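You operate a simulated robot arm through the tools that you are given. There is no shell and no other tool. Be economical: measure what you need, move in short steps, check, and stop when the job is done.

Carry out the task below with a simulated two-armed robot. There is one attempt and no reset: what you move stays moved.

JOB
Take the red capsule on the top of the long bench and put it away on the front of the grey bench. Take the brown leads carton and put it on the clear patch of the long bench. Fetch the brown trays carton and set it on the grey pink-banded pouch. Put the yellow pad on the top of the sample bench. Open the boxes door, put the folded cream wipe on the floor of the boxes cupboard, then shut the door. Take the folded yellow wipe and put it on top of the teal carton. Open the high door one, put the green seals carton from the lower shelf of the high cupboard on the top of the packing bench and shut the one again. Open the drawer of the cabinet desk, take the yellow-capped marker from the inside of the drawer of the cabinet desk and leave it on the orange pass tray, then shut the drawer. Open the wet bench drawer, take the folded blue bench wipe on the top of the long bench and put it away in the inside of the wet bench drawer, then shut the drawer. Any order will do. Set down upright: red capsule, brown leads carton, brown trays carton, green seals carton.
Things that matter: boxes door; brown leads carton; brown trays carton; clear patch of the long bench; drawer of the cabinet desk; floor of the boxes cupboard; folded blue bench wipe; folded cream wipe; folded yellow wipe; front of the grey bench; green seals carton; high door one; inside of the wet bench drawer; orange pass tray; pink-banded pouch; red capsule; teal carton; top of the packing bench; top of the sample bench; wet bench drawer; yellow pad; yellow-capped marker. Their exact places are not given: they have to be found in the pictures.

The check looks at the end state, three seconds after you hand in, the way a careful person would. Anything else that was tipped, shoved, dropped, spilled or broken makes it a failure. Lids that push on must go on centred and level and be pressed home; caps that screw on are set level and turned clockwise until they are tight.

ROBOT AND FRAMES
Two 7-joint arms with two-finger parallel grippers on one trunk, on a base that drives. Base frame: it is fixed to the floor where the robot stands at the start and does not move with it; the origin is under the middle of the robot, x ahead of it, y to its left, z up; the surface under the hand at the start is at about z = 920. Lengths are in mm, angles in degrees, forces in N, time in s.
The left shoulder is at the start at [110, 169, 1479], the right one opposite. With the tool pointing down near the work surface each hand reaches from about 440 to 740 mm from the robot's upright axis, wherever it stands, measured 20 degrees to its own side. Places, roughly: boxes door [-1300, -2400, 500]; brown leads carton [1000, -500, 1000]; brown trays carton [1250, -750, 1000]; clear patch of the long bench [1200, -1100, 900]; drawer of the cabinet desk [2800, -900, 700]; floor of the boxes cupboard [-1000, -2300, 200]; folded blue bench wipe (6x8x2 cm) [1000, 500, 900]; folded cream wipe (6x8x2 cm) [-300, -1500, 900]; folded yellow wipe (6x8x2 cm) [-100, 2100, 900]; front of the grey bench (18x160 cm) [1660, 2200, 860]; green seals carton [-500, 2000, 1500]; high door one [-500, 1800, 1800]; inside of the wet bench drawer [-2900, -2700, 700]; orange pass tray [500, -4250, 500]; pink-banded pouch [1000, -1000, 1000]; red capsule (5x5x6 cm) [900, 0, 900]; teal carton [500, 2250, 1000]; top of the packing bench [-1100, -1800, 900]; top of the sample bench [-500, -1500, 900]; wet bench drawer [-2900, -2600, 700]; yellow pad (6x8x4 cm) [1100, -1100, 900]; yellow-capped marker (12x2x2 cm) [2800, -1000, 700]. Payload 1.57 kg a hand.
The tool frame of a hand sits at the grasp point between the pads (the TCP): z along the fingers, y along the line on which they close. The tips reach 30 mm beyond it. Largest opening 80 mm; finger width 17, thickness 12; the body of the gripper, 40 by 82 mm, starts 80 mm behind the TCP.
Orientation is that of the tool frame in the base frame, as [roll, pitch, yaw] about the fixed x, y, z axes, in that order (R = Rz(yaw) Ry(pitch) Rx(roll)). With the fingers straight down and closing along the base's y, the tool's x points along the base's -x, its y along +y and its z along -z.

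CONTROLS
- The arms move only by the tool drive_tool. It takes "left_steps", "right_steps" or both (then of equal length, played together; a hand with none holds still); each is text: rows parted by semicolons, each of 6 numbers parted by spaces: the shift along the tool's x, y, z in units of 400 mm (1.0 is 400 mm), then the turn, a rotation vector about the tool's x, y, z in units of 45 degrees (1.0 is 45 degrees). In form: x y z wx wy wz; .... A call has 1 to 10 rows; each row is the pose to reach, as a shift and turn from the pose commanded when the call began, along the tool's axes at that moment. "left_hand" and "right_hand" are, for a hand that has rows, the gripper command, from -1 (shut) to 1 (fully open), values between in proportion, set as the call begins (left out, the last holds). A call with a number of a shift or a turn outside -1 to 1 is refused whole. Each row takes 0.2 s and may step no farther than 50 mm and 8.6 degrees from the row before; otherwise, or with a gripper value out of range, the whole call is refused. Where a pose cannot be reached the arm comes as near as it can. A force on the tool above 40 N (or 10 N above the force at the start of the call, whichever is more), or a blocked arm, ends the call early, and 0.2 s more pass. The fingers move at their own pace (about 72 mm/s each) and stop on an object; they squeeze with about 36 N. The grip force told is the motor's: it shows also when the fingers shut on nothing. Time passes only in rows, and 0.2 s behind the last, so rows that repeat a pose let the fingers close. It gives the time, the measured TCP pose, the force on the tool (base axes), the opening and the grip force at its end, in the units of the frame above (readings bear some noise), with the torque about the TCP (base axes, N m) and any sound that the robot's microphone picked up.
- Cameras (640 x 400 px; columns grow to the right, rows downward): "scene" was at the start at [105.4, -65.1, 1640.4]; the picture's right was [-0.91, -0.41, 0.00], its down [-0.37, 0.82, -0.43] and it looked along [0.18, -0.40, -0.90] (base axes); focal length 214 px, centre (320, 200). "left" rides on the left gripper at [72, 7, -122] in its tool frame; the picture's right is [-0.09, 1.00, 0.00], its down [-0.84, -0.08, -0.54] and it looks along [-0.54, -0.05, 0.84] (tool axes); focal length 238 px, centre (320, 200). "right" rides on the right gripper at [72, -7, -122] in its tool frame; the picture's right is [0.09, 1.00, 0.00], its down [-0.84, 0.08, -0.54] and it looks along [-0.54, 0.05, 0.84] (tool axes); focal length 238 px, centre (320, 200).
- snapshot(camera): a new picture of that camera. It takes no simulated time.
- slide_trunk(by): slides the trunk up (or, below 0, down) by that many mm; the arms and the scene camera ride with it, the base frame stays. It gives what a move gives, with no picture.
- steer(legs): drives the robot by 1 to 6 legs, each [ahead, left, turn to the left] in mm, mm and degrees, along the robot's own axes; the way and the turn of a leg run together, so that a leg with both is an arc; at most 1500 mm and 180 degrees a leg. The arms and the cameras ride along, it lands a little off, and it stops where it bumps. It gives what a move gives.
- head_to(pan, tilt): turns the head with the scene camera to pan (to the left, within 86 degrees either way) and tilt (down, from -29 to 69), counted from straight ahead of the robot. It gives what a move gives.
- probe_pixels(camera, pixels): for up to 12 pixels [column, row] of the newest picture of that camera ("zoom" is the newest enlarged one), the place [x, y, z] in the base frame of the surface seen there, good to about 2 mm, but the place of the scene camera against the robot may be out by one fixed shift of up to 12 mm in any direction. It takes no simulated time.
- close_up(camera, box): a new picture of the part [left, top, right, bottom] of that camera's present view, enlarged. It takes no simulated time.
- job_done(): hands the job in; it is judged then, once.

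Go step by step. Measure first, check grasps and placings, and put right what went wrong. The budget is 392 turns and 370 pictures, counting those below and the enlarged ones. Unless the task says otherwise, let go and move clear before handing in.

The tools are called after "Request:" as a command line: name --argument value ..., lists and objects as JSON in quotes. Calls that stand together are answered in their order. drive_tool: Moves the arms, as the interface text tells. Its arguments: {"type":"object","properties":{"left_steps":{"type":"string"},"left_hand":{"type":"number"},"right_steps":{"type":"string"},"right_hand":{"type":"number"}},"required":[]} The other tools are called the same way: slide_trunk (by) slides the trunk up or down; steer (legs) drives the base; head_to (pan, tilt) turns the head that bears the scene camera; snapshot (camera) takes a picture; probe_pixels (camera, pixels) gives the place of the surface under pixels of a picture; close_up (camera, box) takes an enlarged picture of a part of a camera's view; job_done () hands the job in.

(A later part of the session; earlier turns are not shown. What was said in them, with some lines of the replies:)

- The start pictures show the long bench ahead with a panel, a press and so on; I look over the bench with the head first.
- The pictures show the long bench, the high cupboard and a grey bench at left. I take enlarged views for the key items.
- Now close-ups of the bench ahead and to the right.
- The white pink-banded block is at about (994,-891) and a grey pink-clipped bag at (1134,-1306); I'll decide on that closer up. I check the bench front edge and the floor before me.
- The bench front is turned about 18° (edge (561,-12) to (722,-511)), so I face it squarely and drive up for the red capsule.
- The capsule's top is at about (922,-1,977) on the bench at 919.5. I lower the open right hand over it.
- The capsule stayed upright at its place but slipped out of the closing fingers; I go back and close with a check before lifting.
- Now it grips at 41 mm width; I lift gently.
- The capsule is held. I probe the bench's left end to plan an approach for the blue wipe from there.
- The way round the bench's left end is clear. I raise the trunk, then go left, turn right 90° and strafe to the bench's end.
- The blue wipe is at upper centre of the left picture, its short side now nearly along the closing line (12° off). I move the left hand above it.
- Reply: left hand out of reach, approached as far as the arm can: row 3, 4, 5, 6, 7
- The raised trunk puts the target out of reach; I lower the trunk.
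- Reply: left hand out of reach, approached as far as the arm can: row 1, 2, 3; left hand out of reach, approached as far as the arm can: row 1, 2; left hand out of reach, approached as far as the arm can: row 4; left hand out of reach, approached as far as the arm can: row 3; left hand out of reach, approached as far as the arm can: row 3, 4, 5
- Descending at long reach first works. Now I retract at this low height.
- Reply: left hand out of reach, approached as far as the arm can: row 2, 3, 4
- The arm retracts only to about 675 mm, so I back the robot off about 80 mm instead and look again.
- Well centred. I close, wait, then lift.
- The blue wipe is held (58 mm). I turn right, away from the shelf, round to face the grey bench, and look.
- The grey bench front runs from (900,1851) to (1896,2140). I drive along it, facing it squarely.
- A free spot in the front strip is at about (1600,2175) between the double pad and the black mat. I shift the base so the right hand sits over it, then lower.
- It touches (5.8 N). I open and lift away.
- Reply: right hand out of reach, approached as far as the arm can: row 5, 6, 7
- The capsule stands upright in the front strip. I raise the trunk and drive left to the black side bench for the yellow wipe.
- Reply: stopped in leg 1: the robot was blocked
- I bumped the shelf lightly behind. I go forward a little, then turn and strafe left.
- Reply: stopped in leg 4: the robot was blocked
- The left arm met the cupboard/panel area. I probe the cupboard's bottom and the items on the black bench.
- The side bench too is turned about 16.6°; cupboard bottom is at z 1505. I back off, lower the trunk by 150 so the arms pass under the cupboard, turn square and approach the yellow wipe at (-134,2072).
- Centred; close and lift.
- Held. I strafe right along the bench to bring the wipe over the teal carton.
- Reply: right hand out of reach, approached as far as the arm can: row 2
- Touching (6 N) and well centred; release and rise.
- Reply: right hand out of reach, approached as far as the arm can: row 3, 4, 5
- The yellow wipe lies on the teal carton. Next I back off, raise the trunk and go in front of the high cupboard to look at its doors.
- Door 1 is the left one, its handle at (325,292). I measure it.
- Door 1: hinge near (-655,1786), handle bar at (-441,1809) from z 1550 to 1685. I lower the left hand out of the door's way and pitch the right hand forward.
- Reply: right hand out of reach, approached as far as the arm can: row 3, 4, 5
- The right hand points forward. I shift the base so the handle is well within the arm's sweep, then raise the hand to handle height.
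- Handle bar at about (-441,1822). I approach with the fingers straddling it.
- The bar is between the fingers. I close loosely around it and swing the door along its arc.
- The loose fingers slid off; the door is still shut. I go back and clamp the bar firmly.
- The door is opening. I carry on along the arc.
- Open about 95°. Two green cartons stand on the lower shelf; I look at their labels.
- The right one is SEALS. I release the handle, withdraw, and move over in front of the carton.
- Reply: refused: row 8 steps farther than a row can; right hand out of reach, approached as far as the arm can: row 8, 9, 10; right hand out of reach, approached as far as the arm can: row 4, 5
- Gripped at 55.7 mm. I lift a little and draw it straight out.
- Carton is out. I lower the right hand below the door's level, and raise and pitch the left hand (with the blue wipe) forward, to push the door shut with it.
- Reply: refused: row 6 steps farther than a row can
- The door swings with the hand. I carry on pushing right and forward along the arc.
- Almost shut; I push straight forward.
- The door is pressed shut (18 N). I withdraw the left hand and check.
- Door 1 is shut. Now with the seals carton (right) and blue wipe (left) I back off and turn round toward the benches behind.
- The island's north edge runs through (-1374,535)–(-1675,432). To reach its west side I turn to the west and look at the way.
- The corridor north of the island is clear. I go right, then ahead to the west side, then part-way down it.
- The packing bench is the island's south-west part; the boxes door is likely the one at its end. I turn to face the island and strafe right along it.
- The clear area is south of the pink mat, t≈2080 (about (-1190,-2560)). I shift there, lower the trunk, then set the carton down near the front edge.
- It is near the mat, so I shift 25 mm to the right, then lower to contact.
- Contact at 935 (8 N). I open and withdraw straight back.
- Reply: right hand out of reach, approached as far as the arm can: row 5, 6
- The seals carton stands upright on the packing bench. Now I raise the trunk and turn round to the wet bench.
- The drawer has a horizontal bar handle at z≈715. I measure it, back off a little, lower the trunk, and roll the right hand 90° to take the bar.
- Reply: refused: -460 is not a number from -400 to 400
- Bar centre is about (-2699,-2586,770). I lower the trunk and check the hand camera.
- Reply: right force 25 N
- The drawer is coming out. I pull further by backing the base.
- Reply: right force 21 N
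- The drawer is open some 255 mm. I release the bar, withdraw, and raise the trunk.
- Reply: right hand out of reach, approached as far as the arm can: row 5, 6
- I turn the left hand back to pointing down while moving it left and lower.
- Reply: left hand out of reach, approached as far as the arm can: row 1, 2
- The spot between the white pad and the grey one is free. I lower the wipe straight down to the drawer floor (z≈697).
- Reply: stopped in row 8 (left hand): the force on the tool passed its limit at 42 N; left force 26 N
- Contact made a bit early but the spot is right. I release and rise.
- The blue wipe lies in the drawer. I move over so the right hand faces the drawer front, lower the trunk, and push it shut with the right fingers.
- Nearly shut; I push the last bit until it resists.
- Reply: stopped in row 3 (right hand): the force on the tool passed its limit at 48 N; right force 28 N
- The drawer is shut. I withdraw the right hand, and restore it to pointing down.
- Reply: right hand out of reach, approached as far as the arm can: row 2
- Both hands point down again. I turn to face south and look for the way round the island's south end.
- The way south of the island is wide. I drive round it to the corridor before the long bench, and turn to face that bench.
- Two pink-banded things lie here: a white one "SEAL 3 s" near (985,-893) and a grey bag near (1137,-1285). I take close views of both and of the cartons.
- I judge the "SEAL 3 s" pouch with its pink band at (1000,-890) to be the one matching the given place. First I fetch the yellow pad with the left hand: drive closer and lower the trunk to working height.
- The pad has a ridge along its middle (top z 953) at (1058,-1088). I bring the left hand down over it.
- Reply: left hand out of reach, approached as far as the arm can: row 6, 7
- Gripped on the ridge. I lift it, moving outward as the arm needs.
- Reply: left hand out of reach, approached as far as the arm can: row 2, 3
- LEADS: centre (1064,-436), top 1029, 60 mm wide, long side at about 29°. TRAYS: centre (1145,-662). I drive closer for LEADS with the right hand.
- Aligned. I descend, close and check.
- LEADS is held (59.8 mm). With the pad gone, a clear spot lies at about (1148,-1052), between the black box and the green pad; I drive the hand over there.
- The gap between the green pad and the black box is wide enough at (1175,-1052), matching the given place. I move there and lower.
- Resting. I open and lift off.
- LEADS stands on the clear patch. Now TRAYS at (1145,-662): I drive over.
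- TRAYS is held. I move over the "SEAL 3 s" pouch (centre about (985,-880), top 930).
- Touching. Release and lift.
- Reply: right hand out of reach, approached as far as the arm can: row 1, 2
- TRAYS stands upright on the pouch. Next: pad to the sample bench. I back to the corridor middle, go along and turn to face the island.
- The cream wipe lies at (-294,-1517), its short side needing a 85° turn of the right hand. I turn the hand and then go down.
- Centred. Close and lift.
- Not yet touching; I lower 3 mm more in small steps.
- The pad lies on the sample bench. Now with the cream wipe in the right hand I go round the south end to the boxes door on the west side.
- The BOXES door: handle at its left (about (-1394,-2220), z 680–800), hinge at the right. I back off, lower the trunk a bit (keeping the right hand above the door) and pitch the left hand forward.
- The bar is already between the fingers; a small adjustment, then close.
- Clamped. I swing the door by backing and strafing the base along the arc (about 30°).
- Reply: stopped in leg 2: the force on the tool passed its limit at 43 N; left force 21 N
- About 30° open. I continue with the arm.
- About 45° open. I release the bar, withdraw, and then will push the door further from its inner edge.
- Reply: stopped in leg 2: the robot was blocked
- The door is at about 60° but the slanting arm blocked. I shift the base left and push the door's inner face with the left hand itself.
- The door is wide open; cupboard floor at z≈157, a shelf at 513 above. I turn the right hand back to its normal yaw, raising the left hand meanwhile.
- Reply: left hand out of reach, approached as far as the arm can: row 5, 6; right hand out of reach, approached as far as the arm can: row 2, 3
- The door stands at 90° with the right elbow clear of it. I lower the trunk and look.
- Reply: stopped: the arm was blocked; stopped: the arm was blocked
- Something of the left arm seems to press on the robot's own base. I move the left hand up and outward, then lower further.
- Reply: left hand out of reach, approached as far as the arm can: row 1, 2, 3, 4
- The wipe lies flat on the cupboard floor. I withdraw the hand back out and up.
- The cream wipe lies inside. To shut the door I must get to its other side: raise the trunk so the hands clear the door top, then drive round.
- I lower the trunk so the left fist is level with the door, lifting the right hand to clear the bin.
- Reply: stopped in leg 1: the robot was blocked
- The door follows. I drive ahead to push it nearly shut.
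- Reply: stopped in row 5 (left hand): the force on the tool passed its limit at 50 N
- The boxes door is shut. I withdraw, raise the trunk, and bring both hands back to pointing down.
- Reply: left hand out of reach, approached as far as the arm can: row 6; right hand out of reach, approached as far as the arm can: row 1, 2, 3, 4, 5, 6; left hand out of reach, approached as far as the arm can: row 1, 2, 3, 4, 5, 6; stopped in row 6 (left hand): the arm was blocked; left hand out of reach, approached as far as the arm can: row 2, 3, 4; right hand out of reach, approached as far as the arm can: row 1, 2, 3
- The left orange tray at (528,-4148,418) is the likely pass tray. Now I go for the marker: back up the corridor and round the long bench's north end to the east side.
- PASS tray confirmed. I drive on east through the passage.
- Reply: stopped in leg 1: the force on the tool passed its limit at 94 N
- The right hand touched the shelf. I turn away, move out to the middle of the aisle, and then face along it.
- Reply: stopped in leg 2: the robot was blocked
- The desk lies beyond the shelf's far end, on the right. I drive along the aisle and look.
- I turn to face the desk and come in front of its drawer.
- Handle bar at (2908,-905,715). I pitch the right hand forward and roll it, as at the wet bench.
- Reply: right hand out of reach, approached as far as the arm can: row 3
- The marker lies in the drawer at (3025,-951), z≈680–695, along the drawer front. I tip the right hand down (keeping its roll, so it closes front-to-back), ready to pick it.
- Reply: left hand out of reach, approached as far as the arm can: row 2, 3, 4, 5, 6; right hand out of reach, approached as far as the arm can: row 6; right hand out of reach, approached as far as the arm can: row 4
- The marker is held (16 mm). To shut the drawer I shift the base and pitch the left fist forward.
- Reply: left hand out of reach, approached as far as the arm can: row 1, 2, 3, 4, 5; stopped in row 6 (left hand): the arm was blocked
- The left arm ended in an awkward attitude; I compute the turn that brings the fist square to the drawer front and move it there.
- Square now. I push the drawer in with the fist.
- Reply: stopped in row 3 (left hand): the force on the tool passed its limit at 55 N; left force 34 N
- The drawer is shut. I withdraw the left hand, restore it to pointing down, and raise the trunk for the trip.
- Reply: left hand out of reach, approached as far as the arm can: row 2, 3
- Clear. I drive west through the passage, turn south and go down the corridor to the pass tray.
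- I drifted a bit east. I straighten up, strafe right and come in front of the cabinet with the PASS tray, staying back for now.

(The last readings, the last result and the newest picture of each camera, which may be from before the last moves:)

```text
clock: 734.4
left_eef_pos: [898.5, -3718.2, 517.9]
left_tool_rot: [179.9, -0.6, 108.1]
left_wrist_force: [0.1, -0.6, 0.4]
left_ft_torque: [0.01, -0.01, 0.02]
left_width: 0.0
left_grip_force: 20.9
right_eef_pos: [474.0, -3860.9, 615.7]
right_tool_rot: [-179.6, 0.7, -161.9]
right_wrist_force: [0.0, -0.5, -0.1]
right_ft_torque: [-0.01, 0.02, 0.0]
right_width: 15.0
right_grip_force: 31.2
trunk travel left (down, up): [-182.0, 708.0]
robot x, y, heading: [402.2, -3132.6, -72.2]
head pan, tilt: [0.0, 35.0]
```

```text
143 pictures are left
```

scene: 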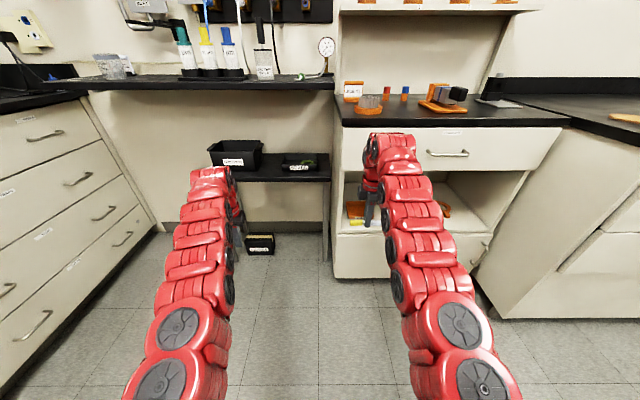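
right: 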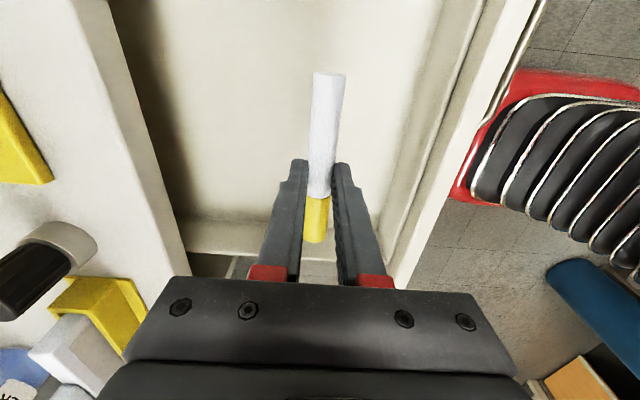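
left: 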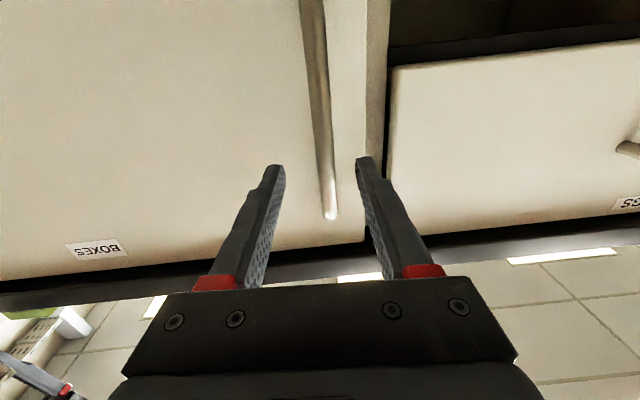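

The right hand faces the PASS tray. I turn it 18° (so the marker will lie a little diagonally) and tip it forward.

Request:
drive_tool --right_steps "0 0 0 0 0 -0.14; 0 0 0 0 0 -0.28; 0 0 0 0 0 -0.4"

Request:
drive_tool --right_steps "0 0 0 0.17 0 0; 0 0 0 0.34 0 0; 0 0 0 0.5 0 0; 0 0 0 0.67 0 0; 0 0 0 0.84 0 0; 0 0 0 1 0 0"

Request:
drive_tool --right_steps "0 0 0 0.11 0 0; 0 0 0 0.22 0 0"

Request:
snapshot --camera "right"

Request:
snapshot --camera "scene"

```text
clock: 735.2
left_eef_pos: [898.8, -3717.6, 517.7]
left_tool_rot: [179.9, -0.5, 108.1]
left_wrist_force: [0.2, 0.8, 0.4]
left_ft_torque: [0.05, 0.0, 0.02]
left_width: 0.0
left_grip_force: 21.0
right_eef_pos: [473.5, -3859.9, 616.2]
right_tool_rot: [-179.4, 0.5, -143.9]
right_wrist_force: [-0.4, -0.8, -0.4]
right_ft_torque: [0.0, 0.01, 0.0]
right_width: 15.3
right_grip_force: 32.2
trunk travel left (down, up): [-182.0, 708.0]
robot x, y, heading: [405.7, -3129.4, -72.1]
head pan, tilt: [0.0, 35.0]
```

```text
clock: 736.6
left_eef_pos: [898.4, -3717.5, 517.5]
left_tool_rot: [-179.9, -0.4, 108.1]
left_wrist_force: [-0.6, 0.2, 0.5]
left_ft_torque: [0.01, 0.03, 0.02]
left_width: 0.0
left_grip_force: 21.2
right_eef_pos: [471.4, -3860.7, 616.3]
right_tool_rot: [-134.4, 0.5, -144.0]
right_wrist_force: [-0.4, 0.7, -1.1]
right_ft_torque: [0.03, 0.02, -0.01]
right_width: 15.3
right_grip_force: 31.3
trunk travel left (down, up): [-182.0, 708.0]
robot x, y, heading: [402.7, -3128.4, -72.3]
head pan, tilt: [0.0, 35.0]
```

```text
clock: 737.2
left_eef_pos: [899.9, -3718.2, 516.9]
left_tool_rot: [180.0, -0.5, 108.1]
left_wrist_force: [0.1, 0.0, 0.6]
left_ft_torque: [-0.02, 0.0, 0.01]
left_width: 0.0
left_grip_force: 21.3
right_eef_pos: [472.2, -3861.6, 615.7]
right_tool_rot: [-124.6, 0.6, -143.9]
right_wrist_force: [0.0, -0.9, -1.0]
right_ft_torque: [0.04, 0.03, -0.01]
right_width: 15.3
right_grip_force: 31.4
trunk travel left (down, up): [-182.0, 708.0]
robot x, y, heading: [403.8, -3129.2, -72.3]
head pan, tilt: [0.0, 35.0]
```

```text
142 pictures are left
```

right: 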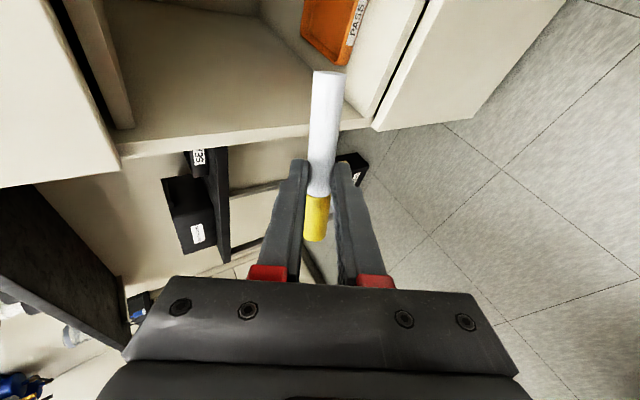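

```text
141 pictures are left
```

scene: 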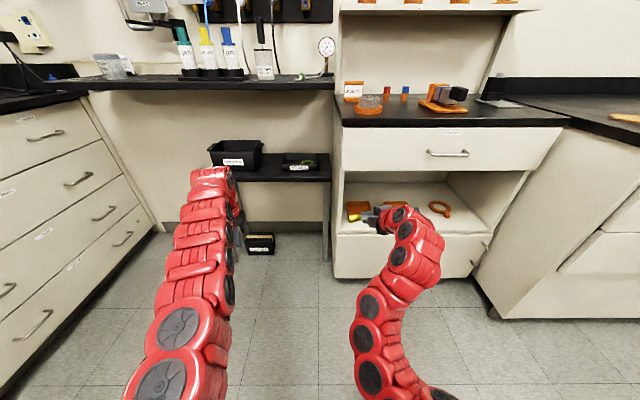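

Request:
close_up --camera "scene" --box '[320, 140, 460, 250]'

Request:
probe_pixels --camera "scene" --pixels '[[348, 203], [370, 203], [355, 212], [348, 221], [345, 180], [380, 178], [440, 186], [345, 235], [390, 235]]'

Request:
probe_pixels --camera "right" --pixels '[[320, 20], [302, 30], [342, 62], [355, 40], [335, 70], [250, 80], [115, 60], [365, 120]]'

```text
3.64 times, centred on (390, 195) of scene
```

zoom: 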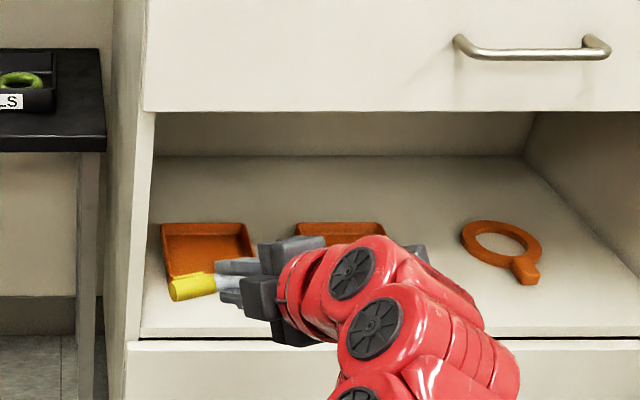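

```text
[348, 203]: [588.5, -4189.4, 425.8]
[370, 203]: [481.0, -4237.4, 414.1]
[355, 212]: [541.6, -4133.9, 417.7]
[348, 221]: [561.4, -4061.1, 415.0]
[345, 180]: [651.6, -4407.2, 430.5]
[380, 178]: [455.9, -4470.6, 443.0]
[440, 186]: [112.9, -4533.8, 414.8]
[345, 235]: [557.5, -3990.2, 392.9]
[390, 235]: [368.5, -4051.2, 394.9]
```

```text
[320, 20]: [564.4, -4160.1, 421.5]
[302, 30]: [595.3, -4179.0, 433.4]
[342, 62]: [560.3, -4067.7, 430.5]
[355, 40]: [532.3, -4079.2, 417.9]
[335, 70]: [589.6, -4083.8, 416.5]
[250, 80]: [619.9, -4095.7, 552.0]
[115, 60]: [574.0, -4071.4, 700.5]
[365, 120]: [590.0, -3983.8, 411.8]
```

Request:
probe_pixels --camera "scene" --pixels '[[250, 181], [300, 181], [235, 160], [120, 85], [260, 245], [215, 185]]'

```text
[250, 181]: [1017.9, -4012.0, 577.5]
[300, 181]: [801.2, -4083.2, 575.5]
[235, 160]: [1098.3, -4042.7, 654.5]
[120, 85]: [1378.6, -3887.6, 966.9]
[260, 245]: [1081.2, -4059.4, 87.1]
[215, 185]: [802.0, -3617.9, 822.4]
```

I lower the trunk first, then drive ahead into the opening.

Request:
slide_trunk --by -140

Request:
steer --legs '[[190, 0, 0]]'

Request:
snapshot --camera "right"

Request:
snapshot --camera "scene"

```text
clock: 738.9
left_eef_pos: [898.7, -3717.2, 377.7]
left_tool_rot: [179.9, -0.5, 108.2]
left_wrist_force: [-0.9, 0.4, 0.3]
left_ft_torque: [-0.01, 0.0, -0.02]
left_width: 0.0
left_grip_force: 20.8
right_eef_pos: [474.4, -3860.5, 476.3]
right_tool_rot: [-124.5, 0.5, -143.9]
right_wrist_force: [-0.2, -0.2, 0.2]
right_ft_torque: [0.01, 0.01, 0.02]
right_width: 15.2
right_grip_force: 30.5
trunk travel left (down, up): [-42.0, 848.0]
robot x, y, heading: [402.5, -3129.4, -72.1]
head pan, tilt: [0.0, 35.0]
```

```text
clock: 740.4
left_eef_pos: [960.8, -3900.5, 377.6]
left_tool_rot: [180.0, -0.6, 108.3]
left_wrist_force: [-0.1, -0.8, 0.2]
left_ft_torque: [-0.01, 0.02, 0.02]
left_width: 0.0
left_grip_force: 21.5
right_eef_pos: [535.0, -4044.7, 476.3]
right_tool_rot: [-124.5, 0.6, -143.8]
right_wrist_force: [0.3, -0.3, 0.6]
right_ft_torque: [-0.01, -0.01, 0.01]
right_width: 15.2
right_grip_force: 31.0
trunk travel left (down, up): [-42.0, 848.0]
robot x, y, heading: [464.3, -3313.8, -72.1]
head pan, tilt: [0.0, 35.0]
```

```text
139 pictures are left
```

right: 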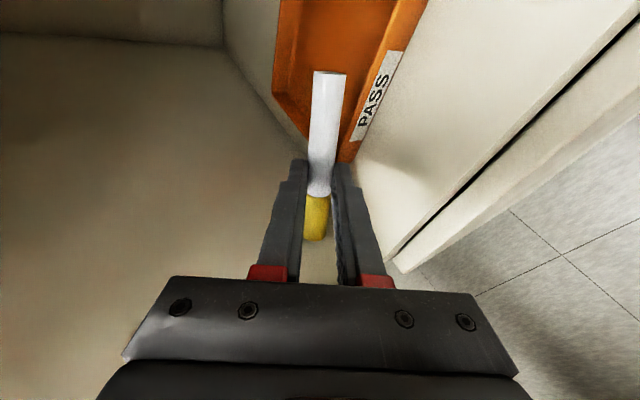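

```text
138 pictures are left
```

scene: 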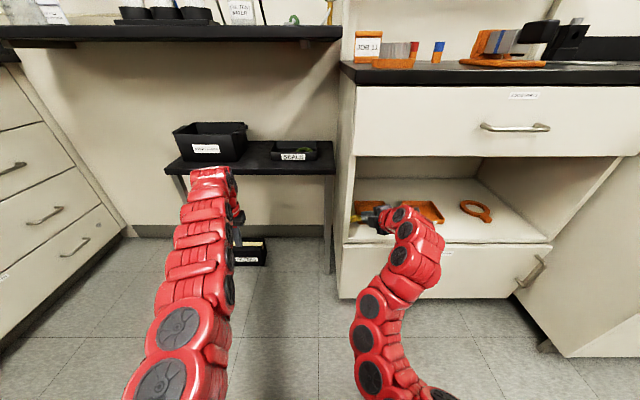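

Request:
drive_tool --right_steps "0.09 0 0 0 0 0; 0.1795 -0.01 0.02 0 0 0; 0.1795 -0.03 0.07 0 0 0; 0.1795 -0.0465 0.1145 0 0 0; 0.1795 -0.0465 0.1145 0 0 0"

Request:
snapshot --camera "right"

Request:
close_up --camera "scene" --box '[330, 150, 470, 270]'

```text
clock: 741.6
left_eef_pos: [960.5, -3900.3, 377.5]
left_tool_rot: [-179.9, -0.6, 108.3]
left_wrist_force: [0.2, 0.2, 0.6]
left_ft_torque: [-0.02, 0.01, 0.02]
left_width: 0.0
left_grip_force: 20.9
right_eef_pos: [504.2, -4126.1, 464.5]
right_tool_rot: [-124.5, 0.5, -143.8]
right_wrist_force: [0.4, -0.2, 0.3]
right_ft_torque: [0.03, 0.0, -0.01]
right_width: 15.4
right_grip_force: 30.9
trunk travel left (down, up): [-42.0, 848.0]
robot x, y, heading: [461.8, -3310.6, -72.0]
head pan, tilt: [0.0, 35.0]
```

```text
137 pictures are left
```

right: 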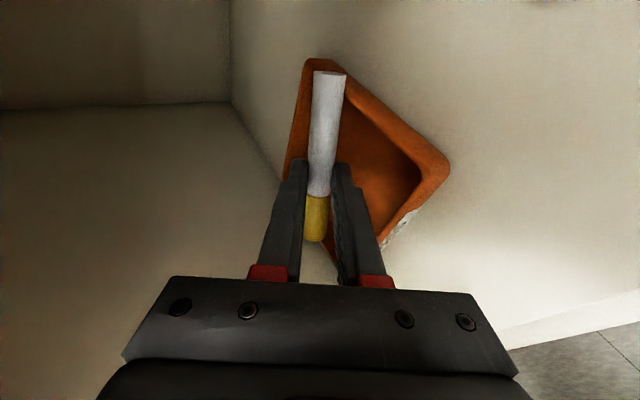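

```text
3.33 times, centred on (400, 210) of scene
```

zoom: 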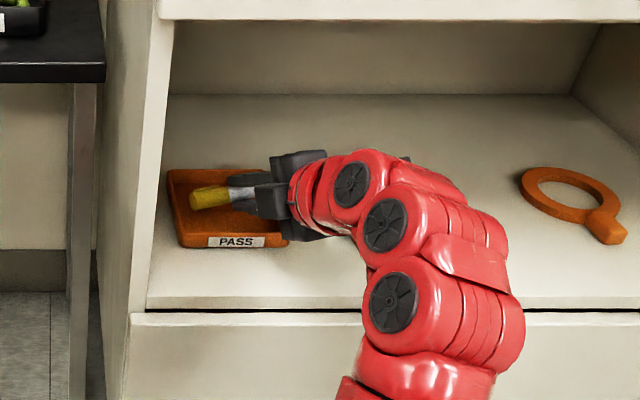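

The marker is over the PASS tray. I open the fingers just enough to let it slide down, then draw back along the finger line.

Request:
drive_tool --right_steps "0 0 0 0 0 0; 0 0 0 0 0 0; 0 0 0 0 0 0" --right_hand -0.25

Request:
snapshot --camera "right"

```text
clock: 742.4
left_eef_pos: [960.5, -3899.6, 377.9]
left_tool_rot: [-179.9, -0.5, 108.3]
left_wrist_force: [0.2, 0.5, -0.2]
left_ft_torque: [-0.01, -0.01, -0.02]
left_width: 0.1
left_grip_force: 21.2
right_eef_pos: [504.8, -4126.7, 463.6]
right_tool_rot: [-124.4, 0.5, -143.8]
right_wrist_force: [-0.2, 0.0, 0.6]
right_ft_torque: [0.01, -0.01, 0.0]
right_width: 30.0
right_grip_force: 0.1
trunk travel left (down, up): [-42.0, 848.0]
robot x, y, heading: [462.5, -3314.5, -72.0]
head pan, tilt: [0.0, 35.0]
```

```text
135 pictures are left
```

right: 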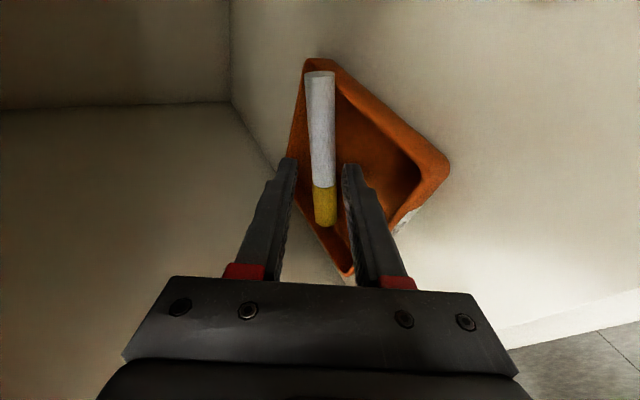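

The marker has slid into the tray. I withdraw back and up along the finger line.

Request:
drive_tool --right_steps "0 0 -0.05 0 0 0; 0 0 -0.1 0 0 0; 0 0 -0.16 0 0 0; 0 0 -0.22 0 0 0; 0 0 -0.28 0 0 0"

Request:
steer --legs '[[-300, 0, 0]]'

Request:
snapshot --camera "right"

Request:
close_up --camera "scene" --box '[330, 160, 450, 250]'

```text
clock: 743.6
left_eef_pos: [959.7, -3901.6, 376.8]
left_tool_rot: [-180.0, -0.5, 108.4]
left_wrist_force: [0.7, -0.1, 0.1]
left_ft_torque: [-0.01, -0.01, 0.01]
left_width: 0.1
left_grip_force: 21.4
right_eef_pos: [450.2, -4051.0, 526.8]
right_tool_rot: [-124.6, 0.5, -143.7]
right_wrist_force: [-0.3, -0.7, -0.2]
right_ft_torque: [0.0, -0.02, -0.01]
right_width: 30.0
right_grip_force: 0.1
trunk travel left (down, up): [-42.0, 848.0]
robot x, y, heading: [462.5, -3315.9, -72.0]
head pan, tilt: [0.0, 35.0]
```

```text
clock: 745.7
left_eef_pos: [869.7, -3617.2, 377.6]
left_tool_rot: [-180.0, -0.5, 108.4]
left_wrist_force: [-0.2, 0.0, 0.5]
left_ft_torque: [-0.01, 0.01, 0.01]
left_width: 0.0
left_grip_force: 21.7
right_eef_pos: [360.8, -3769.4, 527.4]
right_tool_rot: [-124.5, 0.5, -143.8]
right_wrist_force: [-0.1, -0.3, 0.3]
right_ft_torque: [0.0, -0.03, -0.03]
right_width: 30.1
right_grip_force: 0.1
trunk travel left (down, up): [-42.0, 848.0]
robot x, y, heading: [370.3, -3031.8, -72.0]
head pan, tilt: [0.0, 35.0]
```

```text
134 pictures are left
```

right: 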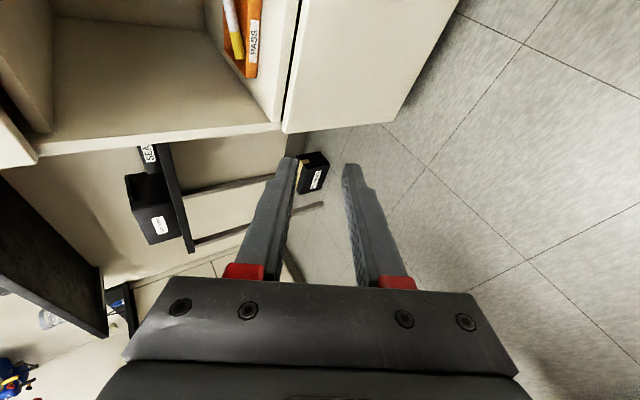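

```text
4.44 times, centred on (390, 205) of scene
```

zoom: 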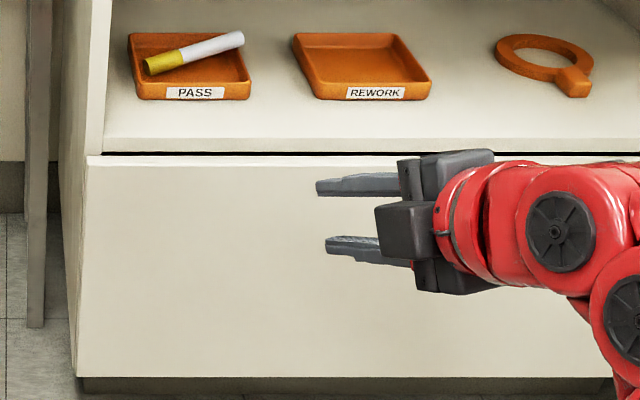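

The marker lies in the PASS tray, and all nine jobs look finished in the pictures; both hands are clear. I hand in.

Request:
job_done

```text
The job is handed in.
```

I handed in the job with all nine tasks carried out. Every item is in place, the doors and drawers are shut, and both hands are empty and clear.

- **Pouch:** There were two pink-banded candidates on the long bench. I set the brown trays carton on the white "SEAL 3 s" pouch, because it matched the given place. The greyer bag with the pink bar lay about 400 mm away and did not.
- **Clear patch:** The brown leads carton stands at about (1175, -1052), between the green pad and the black box. That is the nearest free spot I found to the given place.
- **Bumps:** The base bumped the long-bench shelf once from behind and the grey bench once. The left arm touched the high cupboard, and the right hand pressed the shelf at 94 N. The later pictures of the shelf showed nothing moved, but I did not go back to re-check everything.
- **Marker:** The yellow-capped marker is in the PASS tray, with its white end resting on the rim.
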